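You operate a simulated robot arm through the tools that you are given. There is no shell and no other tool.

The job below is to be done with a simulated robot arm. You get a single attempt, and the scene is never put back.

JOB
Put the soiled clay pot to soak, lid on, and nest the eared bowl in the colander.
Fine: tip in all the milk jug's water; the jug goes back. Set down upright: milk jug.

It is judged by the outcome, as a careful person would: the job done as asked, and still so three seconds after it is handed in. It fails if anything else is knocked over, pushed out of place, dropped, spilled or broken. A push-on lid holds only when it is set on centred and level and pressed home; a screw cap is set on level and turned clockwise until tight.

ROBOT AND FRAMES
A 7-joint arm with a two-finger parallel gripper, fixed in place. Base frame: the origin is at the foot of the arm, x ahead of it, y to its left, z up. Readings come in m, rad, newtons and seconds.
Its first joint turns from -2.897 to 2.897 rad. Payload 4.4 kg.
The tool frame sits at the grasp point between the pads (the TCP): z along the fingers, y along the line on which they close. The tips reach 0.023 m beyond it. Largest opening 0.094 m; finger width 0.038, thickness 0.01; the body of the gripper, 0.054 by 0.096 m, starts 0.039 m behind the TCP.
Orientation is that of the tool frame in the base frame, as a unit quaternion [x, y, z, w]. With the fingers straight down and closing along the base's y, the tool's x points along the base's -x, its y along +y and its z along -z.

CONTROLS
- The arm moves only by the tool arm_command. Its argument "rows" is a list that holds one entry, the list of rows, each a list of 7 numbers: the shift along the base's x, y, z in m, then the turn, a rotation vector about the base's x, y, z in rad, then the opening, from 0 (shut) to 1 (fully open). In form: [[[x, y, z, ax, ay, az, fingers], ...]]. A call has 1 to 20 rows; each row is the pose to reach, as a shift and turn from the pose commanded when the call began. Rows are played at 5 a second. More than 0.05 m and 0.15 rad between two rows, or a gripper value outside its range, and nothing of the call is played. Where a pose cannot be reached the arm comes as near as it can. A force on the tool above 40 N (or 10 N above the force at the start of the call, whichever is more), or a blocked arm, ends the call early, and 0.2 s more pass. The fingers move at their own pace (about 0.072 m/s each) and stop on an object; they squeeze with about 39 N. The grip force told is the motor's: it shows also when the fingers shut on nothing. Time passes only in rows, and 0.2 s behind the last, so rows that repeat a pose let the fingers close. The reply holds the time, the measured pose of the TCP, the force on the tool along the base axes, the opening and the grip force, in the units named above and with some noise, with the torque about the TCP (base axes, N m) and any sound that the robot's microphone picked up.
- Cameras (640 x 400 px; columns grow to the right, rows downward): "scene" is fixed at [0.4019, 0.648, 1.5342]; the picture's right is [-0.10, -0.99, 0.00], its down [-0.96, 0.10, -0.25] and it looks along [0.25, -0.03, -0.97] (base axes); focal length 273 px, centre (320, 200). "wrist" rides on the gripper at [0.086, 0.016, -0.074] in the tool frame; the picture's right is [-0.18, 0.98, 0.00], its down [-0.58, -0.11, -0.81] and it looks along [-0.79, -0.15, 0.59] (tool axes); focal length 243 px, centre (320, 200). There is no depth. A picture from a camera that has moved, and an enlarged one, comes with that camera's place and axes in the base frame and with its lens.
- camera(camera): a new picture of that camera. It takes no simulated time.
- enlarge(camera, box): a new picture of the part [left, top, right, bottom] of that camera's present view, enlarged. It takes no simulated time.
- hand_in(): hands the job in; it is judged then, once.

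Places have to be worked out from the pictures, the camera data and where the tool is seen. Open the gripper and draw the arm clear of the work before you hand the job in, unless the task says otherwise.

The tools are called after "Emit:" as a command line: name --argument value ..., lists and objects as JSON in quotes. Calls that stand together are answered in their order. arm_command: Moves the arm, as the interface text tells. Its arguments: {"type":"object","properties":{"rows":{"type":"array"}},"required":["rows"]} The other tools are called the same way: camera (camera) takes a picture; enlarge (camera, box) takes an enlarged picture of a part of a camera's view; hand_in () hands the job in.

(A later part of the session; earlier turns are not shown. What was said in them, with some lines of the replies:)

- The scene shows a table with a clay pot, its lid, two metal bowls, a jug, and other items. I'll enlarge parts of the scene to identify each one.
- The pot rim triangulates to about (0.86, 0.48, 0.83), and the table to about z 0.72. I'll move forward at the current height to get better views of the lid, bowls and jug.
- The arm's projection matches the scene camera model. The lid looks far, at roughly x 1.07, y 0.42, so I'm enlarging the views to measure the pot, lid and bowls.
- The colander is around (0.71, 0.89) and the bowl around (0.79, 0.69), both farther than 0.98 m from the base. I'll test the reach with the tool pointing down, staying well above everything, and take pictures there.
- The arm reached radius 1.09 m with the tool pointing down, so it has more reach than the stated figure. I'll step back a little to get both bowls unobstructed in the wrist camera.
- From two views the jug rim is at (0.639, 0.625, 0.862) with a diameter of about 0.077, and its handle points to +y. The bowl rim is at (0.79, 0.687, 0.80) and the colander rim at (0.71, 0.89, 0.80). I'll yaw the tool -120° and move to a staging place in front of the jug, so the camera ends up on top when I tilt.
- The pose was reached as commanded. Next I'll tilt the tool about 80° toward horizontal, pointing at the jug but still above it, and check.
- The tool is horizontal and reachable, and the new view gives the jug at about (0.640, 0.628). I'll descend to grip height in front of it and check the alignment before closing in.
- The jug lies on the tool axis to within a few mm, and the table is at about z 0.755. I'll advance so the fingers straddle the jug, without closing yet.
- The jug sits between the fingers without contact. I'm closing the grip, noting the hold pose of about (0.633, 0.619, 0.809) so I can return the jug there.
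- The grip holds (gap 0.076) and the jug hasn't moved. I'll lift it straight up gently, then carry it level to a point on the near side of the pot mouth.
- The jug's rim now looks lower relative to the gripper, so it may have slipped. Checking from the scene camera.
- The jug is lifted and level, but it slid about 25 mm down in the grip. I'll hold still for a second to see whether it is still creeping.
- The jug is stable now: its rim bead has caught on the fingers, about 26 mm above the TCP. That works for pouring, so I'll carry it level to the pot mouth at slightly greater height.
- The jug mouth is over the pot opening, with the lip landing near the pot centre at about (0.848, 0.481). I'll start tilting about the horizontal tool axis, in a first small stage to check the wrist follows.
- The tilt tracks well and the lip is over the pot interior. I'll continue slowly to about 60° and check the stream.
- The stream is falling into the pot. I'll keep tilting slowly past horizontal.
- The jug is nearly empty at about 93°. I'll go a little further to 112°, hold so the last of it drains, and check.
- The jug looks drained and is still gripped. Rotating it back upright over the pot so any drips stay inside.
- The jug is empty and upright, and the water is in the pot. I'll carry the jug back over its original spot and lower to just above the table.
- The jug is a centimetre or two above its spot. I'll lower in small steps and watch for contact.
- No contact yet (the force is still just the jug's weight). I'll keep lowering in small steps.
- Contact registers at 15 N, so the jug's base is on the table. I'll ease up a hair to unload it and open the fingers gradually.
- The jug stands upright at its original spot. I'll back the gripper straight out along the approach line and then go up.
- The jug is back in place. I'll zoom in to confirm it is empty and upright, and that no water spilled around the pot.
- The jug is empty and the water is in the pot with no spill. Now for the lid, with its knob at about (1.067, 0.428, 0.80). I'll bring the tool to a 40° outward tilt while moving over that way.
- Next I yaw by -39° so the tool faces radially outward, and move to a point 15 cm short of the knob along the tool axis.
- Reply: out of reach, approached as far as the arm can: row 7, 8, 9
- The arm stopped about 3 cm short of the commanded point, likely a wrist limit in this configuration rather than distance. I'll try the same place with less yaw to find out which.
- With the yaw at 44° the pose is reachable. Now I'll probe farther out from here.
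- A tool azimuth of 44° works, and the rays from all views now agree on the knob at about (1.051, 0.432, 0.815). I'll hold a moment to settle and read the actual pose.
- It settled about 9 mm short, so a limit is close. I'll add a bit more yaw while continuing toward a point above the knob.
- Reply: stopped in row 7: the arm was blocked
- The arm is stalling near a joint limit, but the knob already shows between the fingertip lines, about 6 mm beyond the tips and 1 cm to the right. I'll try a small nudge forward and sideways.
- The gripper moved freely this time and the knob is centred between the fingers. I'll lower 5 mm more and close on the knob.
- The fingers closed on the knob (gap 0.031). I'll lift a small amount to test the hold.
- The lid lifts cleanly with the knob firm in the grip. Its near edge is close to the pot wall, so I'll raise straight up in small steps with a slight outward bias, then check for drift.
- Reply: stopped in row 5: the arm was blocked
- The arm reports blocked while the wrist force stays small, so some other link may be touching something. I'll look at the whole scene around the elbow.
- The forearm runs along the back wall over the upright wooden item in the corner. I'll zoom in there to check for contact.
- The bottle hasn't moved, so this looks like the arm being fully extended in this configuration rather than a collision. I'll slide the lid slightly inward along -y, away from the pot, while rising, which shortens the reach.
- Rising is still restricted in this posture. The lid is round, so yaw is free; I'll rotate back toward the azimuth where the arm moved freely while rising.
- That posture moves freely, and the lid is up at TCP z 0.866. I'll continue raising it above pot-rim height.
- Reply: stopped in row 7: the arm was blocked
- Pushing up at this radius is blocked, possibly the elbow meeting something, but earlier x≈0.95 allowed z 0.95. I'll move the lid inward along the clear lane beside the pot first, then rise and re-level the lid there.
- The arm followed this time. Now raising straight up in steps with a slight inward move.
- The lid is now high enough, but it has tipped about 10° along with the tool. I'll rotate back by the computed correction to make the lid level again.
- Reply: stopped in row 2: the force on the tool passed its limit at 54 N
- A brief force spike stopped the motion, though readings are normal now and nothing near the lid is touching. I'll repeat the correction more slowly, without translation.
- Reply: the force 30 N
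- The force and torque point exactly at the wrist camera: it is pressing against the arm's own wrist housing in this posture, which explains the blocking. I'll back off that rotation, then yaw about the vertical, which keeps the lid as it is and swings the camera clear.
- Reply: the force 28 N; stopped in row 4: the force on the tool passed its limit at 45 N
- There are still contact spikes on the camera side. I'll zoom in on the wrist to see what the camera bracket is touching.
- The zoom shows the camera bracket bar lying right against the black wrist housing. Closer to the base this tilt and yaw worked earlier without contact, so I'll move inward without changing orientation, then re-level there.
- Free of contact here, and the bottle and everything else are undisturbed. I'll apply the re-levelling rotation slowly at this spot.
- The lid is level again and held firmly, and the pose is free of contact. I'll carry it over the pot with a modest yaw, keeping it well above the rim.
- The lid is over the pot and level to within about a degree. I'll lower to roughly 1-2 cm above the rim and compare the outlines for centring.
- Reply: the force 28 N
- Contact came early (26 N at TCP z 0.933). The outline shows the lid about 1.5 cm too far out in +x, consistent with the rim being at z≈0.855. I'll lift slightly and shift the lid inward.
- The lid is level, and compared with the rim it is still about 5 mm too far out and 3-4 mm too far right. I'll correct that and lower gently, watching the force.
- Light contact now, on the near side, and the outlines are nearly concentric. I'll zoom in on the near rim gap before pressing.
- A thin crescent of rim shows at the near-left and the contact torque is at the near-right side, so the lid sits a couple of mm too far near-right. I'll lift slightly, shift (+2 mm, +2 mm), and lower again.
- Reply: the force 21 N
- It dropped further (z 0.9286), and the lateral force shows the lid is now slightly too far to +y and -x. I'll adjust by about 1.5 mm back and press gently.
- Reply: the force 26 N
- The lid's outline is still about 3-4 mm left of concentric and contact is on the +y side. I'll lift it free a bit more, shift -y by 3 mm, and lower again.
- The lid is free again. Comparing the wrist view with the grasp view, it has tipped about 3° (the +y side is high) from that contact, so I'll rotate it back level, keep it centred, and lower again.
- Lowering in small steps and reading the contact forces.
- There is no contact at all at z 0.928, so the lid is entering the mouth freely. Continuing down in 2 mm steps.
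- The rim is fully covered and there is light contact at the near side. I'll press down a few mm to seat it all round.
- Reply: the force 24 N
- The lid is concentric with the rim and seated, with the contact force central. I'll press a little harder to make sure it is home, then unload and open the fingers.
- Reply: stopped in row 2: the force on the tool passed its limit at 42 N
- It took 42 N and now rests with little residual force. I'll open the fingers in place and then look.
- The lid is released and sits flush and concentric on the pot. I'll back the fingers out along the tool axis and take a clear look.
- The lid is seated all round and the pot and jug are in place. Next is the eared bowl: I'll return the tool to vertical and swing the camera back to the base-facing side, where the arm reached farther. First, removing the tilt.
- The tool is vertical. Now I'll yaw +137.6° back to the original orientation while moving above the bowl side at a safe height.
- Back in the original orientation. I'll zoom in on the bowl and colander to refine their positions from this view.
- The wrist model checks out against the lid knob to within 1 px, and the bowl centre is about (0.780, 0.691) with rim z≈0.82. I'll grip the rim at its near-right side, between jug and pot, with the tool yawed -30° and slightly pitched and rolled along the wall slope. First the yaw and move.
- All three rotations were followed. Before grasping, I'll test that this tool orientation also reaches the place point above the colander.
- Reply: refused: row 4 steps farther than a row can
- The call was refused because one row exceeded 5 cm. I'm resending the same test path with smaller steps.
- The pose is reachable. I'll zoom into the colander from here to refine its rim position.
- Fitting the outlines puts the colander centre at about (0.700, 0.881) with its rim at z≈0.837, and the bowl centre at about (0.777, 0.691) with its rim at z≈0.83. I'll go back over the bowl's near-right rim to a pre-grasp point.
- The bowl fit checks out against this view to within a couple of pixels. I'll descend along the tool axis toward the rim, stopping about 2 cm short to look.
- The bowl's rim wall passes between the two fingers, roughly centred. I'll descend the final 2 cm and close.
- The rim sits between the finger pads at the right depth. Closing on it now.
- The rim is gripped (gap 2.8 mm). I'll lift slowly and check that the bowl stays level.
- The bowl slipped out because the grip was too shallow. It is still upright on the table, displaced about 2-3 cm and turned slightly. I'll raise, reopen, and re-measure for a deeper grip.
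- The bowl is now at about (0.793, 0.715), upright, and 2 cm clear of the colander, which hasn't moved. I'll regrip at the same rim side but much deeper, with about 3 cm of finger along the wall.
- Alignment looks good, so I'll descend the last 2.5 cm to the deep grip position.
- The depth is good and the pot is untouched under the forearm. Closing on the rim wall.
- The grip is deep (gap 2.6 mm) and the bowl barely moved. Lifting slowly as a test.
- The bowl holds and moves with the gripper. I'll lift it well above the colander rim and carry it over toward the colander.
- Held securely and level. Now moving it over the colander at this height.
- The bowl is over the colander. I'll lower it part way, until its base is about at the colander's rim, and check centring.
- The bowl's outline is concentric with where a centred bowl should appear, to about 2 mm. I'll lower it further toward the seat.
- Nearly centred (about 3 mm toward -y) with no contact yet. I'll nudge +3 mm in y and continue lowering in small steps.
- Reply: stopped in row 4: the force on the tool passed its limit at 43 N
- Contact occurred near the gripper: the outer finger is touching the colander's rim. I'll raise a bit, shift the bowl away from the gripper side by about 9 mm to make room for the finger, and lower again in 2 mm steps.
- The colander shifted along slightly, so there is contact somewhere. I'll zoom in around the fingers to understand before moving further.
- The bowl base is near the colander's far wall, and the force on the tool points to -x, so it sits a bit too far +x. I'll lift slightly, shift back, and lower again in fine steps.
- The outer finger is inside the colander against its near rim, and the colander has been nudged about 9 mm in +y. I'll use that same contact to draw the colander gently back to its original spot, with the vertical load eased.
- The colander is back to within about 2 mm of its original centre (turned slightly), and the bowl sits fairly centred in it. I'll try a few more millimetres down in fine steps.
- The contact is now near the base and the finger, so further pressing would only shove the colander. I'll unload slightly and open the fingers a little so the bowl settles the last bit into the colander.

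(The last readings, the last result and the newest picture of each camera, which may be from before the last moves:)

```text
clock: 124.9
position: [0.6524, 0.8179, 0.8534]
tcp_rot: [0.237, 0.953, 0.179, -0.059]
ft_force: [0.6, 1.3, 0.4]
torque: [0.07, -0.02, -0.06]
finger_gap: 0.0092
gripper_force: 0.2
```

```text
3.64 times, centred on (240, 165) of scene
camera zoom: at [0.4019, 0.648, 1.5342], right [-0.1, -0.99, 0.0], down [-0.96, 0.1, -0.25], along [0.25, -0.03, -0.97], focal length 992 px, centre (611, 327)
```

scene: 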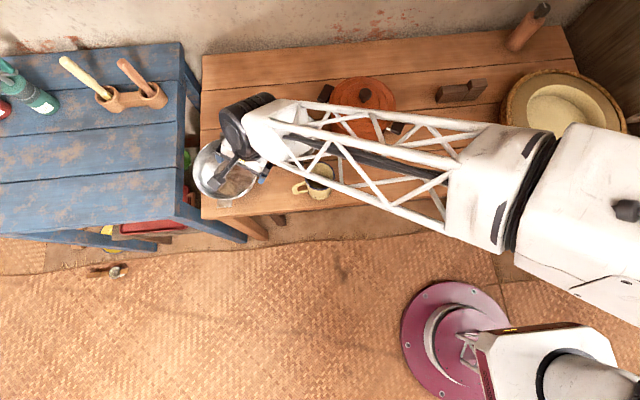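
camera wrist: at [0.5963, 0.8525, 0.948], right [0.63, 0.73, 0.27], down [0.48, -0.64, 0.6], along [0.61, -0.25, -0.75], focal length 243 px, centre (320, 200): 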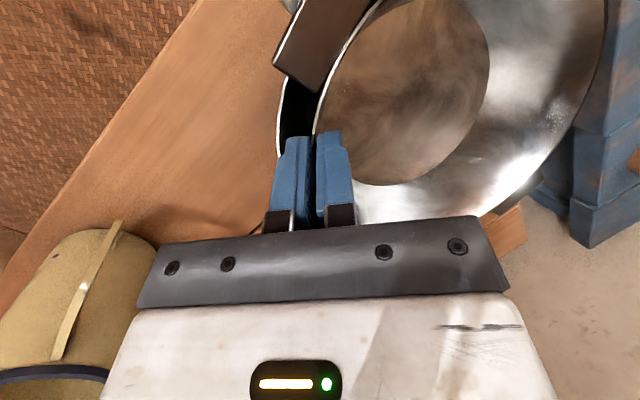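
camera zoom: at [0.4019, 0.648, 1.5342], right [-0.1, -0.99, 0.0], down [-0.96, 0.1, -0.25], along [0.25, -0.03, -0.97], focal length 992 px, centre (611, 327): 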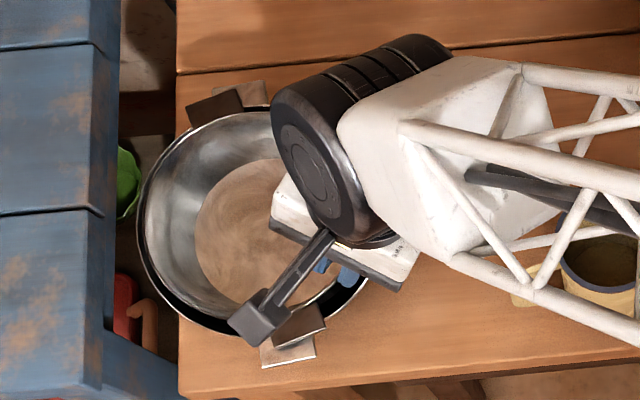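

The bowl has settled down inside the colander and the fingers are free. I'll withdraw straight out along the tool axis.

Emit:
arm_command --rows '[[[0.0003, -0.0037, 0.0093, 0, 0, 0, 0.11], [0.0006, -0.0073, 0.0186, 0, 0, 0, 0.11], [0.001, -0.0128, 0.0326, 0, 0, 0, 0.11], [0.0015, -0.0183, 0.0465, 0, 0, 0, 0.15], [0.002, -0.0275, 0.07, 0, 0, 0, 0.3], [0.002, -0.04, 0.1, 0, 0, 0, 0.6], [0.002, -0.055, 0.13, 0, 0, 0, 1], [0.002, -0.055, 0.13, 0, 0, 0, 1]]]'

Emit:
camera --camera "wrist"

Emit:
enlarge --camera "scene" --box '[180, 110, 300, 220]'

```text
clock: 126.7
position: [0.6544, 0.7625, 0.9847]
tcp_rot: [0.237, 0.953, 0.179, -0.06]
ft_force: [0.0, 0.4, -0.6]
torque: [-0.01, 0.0, -0.02]
finger_gap: 0.094
gripper_force: 0.1
```

```text
taken
camera wrist: at [0.5881, 0.7867, 1.0764], right [0.63, 0.73, 0.27], down [0.48, -0.64, 0.6], along [0.61, -0.25, -0.75], focal length 243 px, centre (320, 200)
```

wrist: 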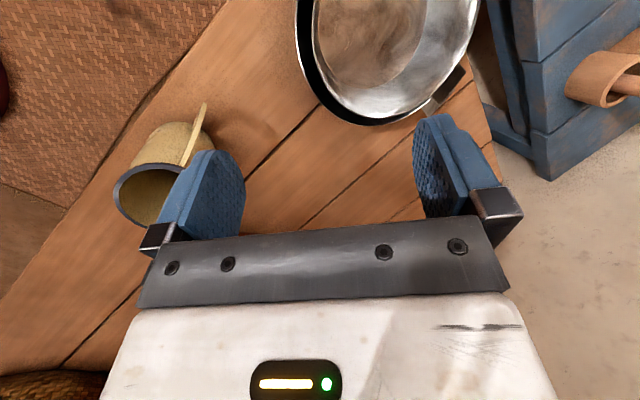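

```text
3.64 times, centred on (240, 165) of scene
camera zoom: at [0.4019, 0.648, 1.5342], right [-0.1, -0.99, 0.0], down [-0.96, 0.1, -0.25], along [0.25, -0.03, -0.97], focal length 992 px, centre (611, 327)
```

zoom: 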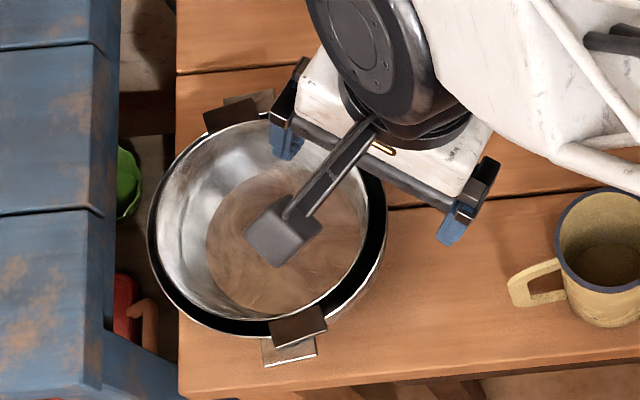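

The bowl is in the colander. I'll draw the arm away to get an unobstructed view.

Emit:
arm_command --rows '[[[-0.02, -0.04, 0.02, 0, 0, 0, 1], [-0.04, -0.08, 0.04, 0, 0, 0, 1], [-0.06, -0.12, 0.06, 0, 0, 0, 1], [-0.08, -0.16, 0.08, 0, 0, 0, 1], [-0.1, -0.2, 0.1, 0, 0, 0, 1], [-0.12, -0.24, 0.1, 0, 0, 0, 1], [-0.14, -0.28, 0.1, 0, 0, 0, 1], [-0.14, -0.28, 0.1, 0, 0, 0, 1]]]'

Emit:
camera --camera "scene"

Emit:
enlarge --camera "scene" --box '[180, 110, 300, 220]'

Emit:
enlarge --camera "scene" --box '[310, 50, 420, 160]'

Emit:
camera --camera "wrist"

```text
clock: 128.5
position: [0.5141, 0.4832, 1.0815]
tcp_rot: [0.237, 0.953, 0.179, -0.058]
ft_force: [-0.9, 0.1, 0.2]
torque: [0.0, 0.0, 0.01]
finger_gap: 0.0942
gripper_force: 0.0
```

```text
taken
```

scene: 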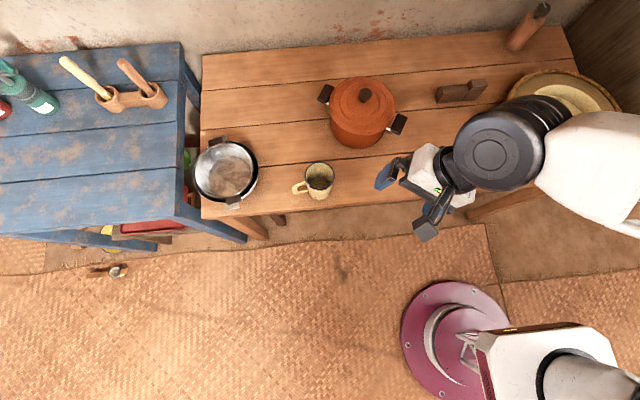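

```text
3.64 times, centred on (240, 165) of scene
camera zoom: at [0.4019, 0.648, 1.5342], right [-0.1, -0.99, 0.0], down [-0.96, 0.1, -0.25], along [0.25, -0.03, -0.97], focal length 992 px, centre (611, 327)
```

zoom: 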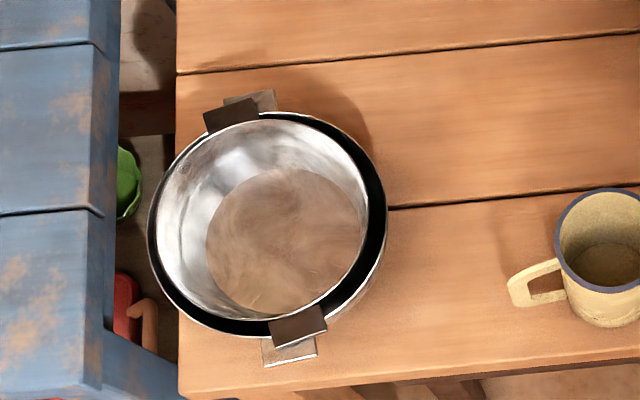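

```text
3.64 times, centred on (365, 105) of scene
camera zoom: at [0.4019, 0.648, 1.5342], right [-0.1, -0.99, 0.0], down [-0.96, 0.1, -0.25], along [0.25, -0.03, -0.97], focal length 992 px, centre (156, 546)
```

zoom: 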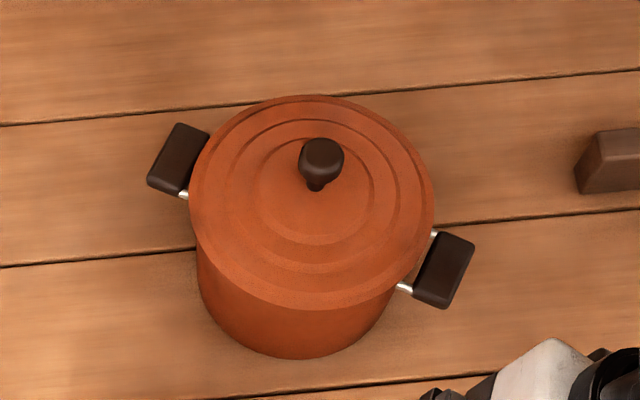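

```text
taken
camera wrist: at [0.4484, 0.5082, 1.1742], right [0.63, 0.73, 0.27], down [0.48, -0.64, 0.6], along [0.61, -0.25, -0.75], focal length 243 px, centre (320, 200)
```

wrist: 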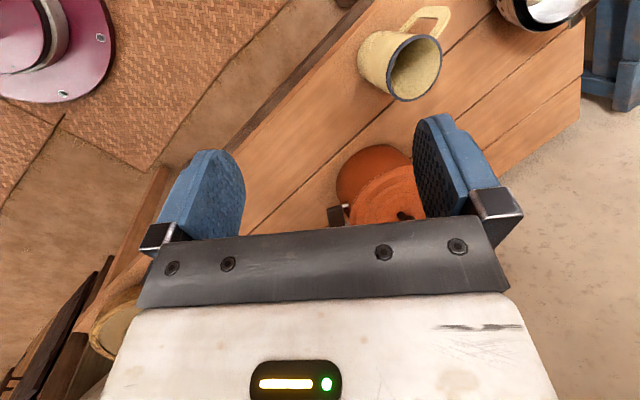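

The pot's lid is flush, the jug stands upright, and the bowl looks nested and centred in the colander. I'll check its level from another angle with the wrist camera.

Emit:
arm_command --rows '[[[0, 0.04, 0, 0, 0, 0, 1], [0, 0.08, 0, 0, 0, 0, 1], [0, 0.12, 0, 0, 0, 0, 1], [0, 0.16, 0, 0, 0, 0, 1], [0, 0.2, 0, 0, 0, 0, 1], [0, 0.23, 0, 0, 0, 0, 1], [0, 0.23, 0, 0, 0, 0, 1]]]'

Emit:
camera --camera "wrist"

Emit:
enlarge --camera "wrist" --box '[260, 0, 500, 150]'

```text
clock: 130.1
position: [0.515, 0.7137, 1.0852]
tcp_rot: [0.237, 0.953, 0.179, -0.059]
ft_force: [0.2, 0.3, 0.4]
torque: [-0.02, 0.03, 0.01]
finger_gap: 0.0938
gripper_force: 0.1
```

```text
taken
camera wrist: at [0.4491, 0.7371, 1.1763], right [0.63, 0.73, 0.27], down [0.48, -0.64, 0.6], along [0.61, -0.25, -0.75], focal length 243 px, centre (320, 200)
```

wrist: 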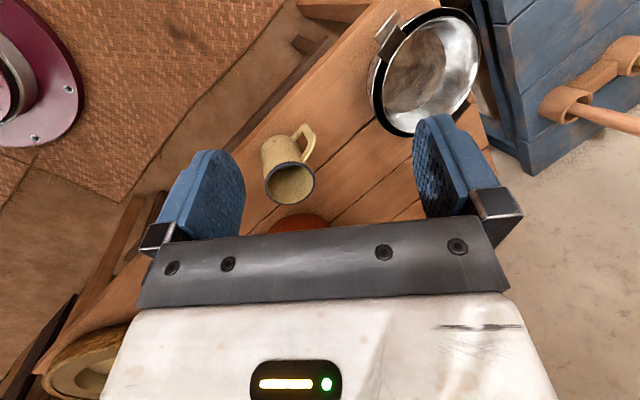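

```text
2.67 times, centred on (380, 75) of wrist
camera zoom: at [0.4491, 0.7371, 1.1763], right [0.63, 0.73, 0.27], down [0.48, -0.64, 0.6], along [0.61, -0.25, -0.75], focal length 647 px, centre (160, 533)
```

zoom: 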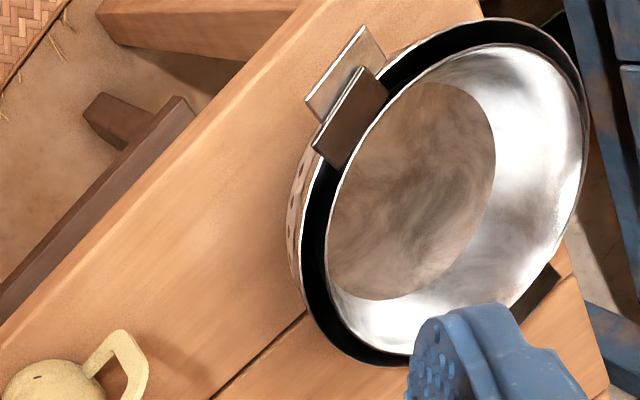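

From this angle the bowl sits level and centred inside the colander. I'll draw the arm back clear of the table and take a final look before handing in.

Emit:
arm_command --rows '[[[-0.03, -0.03, 0.01, 0, 0, 0, 1], [-0.06, -0.06, 0.03, 0, 0, 0, 1], [-0.09, -0.09, 0.05, 0, 0, 0, 1], [-0.12, -0.12, 0.06, 0, 0, 0, 1], [-0.15, -0.14, 0.06, 0, 0, 0, 1], [-0.18, -0.15, 0.06, 0, 0, 0, 1], [-0.18, -0.15, 0.06, 0, 0, 0, 1]]]'

Emit:
camera --camera "scene"

Emit:
enlarge --camera "scene" --box '[180, 30, 420, 220]'

```text
clock: 131.7
position: [0.3322, 0.5635, 1.1454]
tcp_rot: [0.238, 0.953, 0.179, -0.059]
ft_force: [0.1, 1.0, -0.5]
torque: [0.01, 0.01, -0.03]
finger_gap: 0.094
gripper_force: 0.0
```

```text
taken
```

scene: 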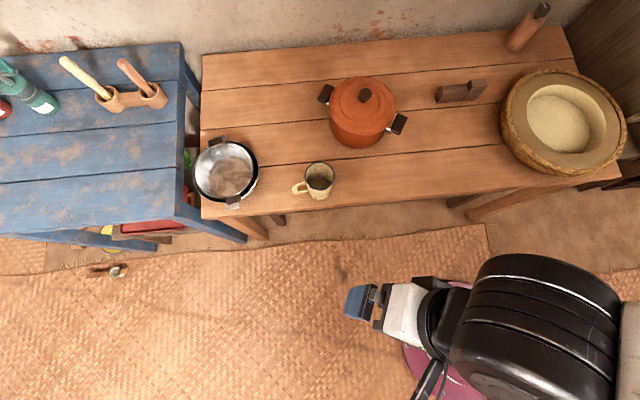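

```text
2.11 times, centred on (300, 125) of scene
camera zoom: at [0.4019, 0.648, 1.5342], right [-0.1, -0.99, 0.0], down [-0.96, 0.1, -0.25], along [0.25, -0.03, -0.97], focal length 575 px, centre (362, 358)
```

zoom: 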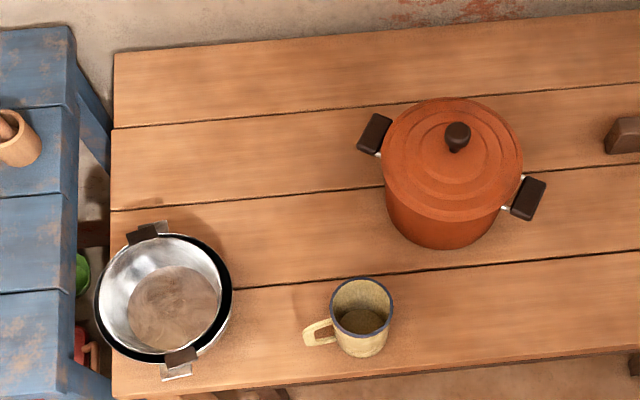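

The water is in the lidded pot, the empty jug stands upright at its place, and the bowl is nested in the colander. The arm is clear with the gripper open and nothing else is disturbed, so I'm handing the job in.

Emit:
hand_in

```text
The job is handed in.
```

I did the job and handed it in; I haven't seen a verdict. In the last pictures:

- **Clay pot:** all the water from the milk jug is in it. The lid is centred and level, and I pressed it down with about 42 N.
- **Milk jug:** it is empty and upright, back at its original spot with the handle turned slightly. It slid about 2.5 cm in the grip when I first lifted it, but I saw no spill.
- **Eared bowl:** it is nested in the colander, centred and level.
    - **First grip:** it was too shallow and slipped, which pushed the bowl 2–3 cm along the table. It stayed upright.
    - **Release:** I let go about 1.5 cm above its seat, so it slid the last bit down into the colander.
- **Colander:** placing the bowl moved it. It ended about 6 mm from where it started and turned roughly 10°.

Nothing else on the table looks moved. The gripper is open and the arm is clear of the work.
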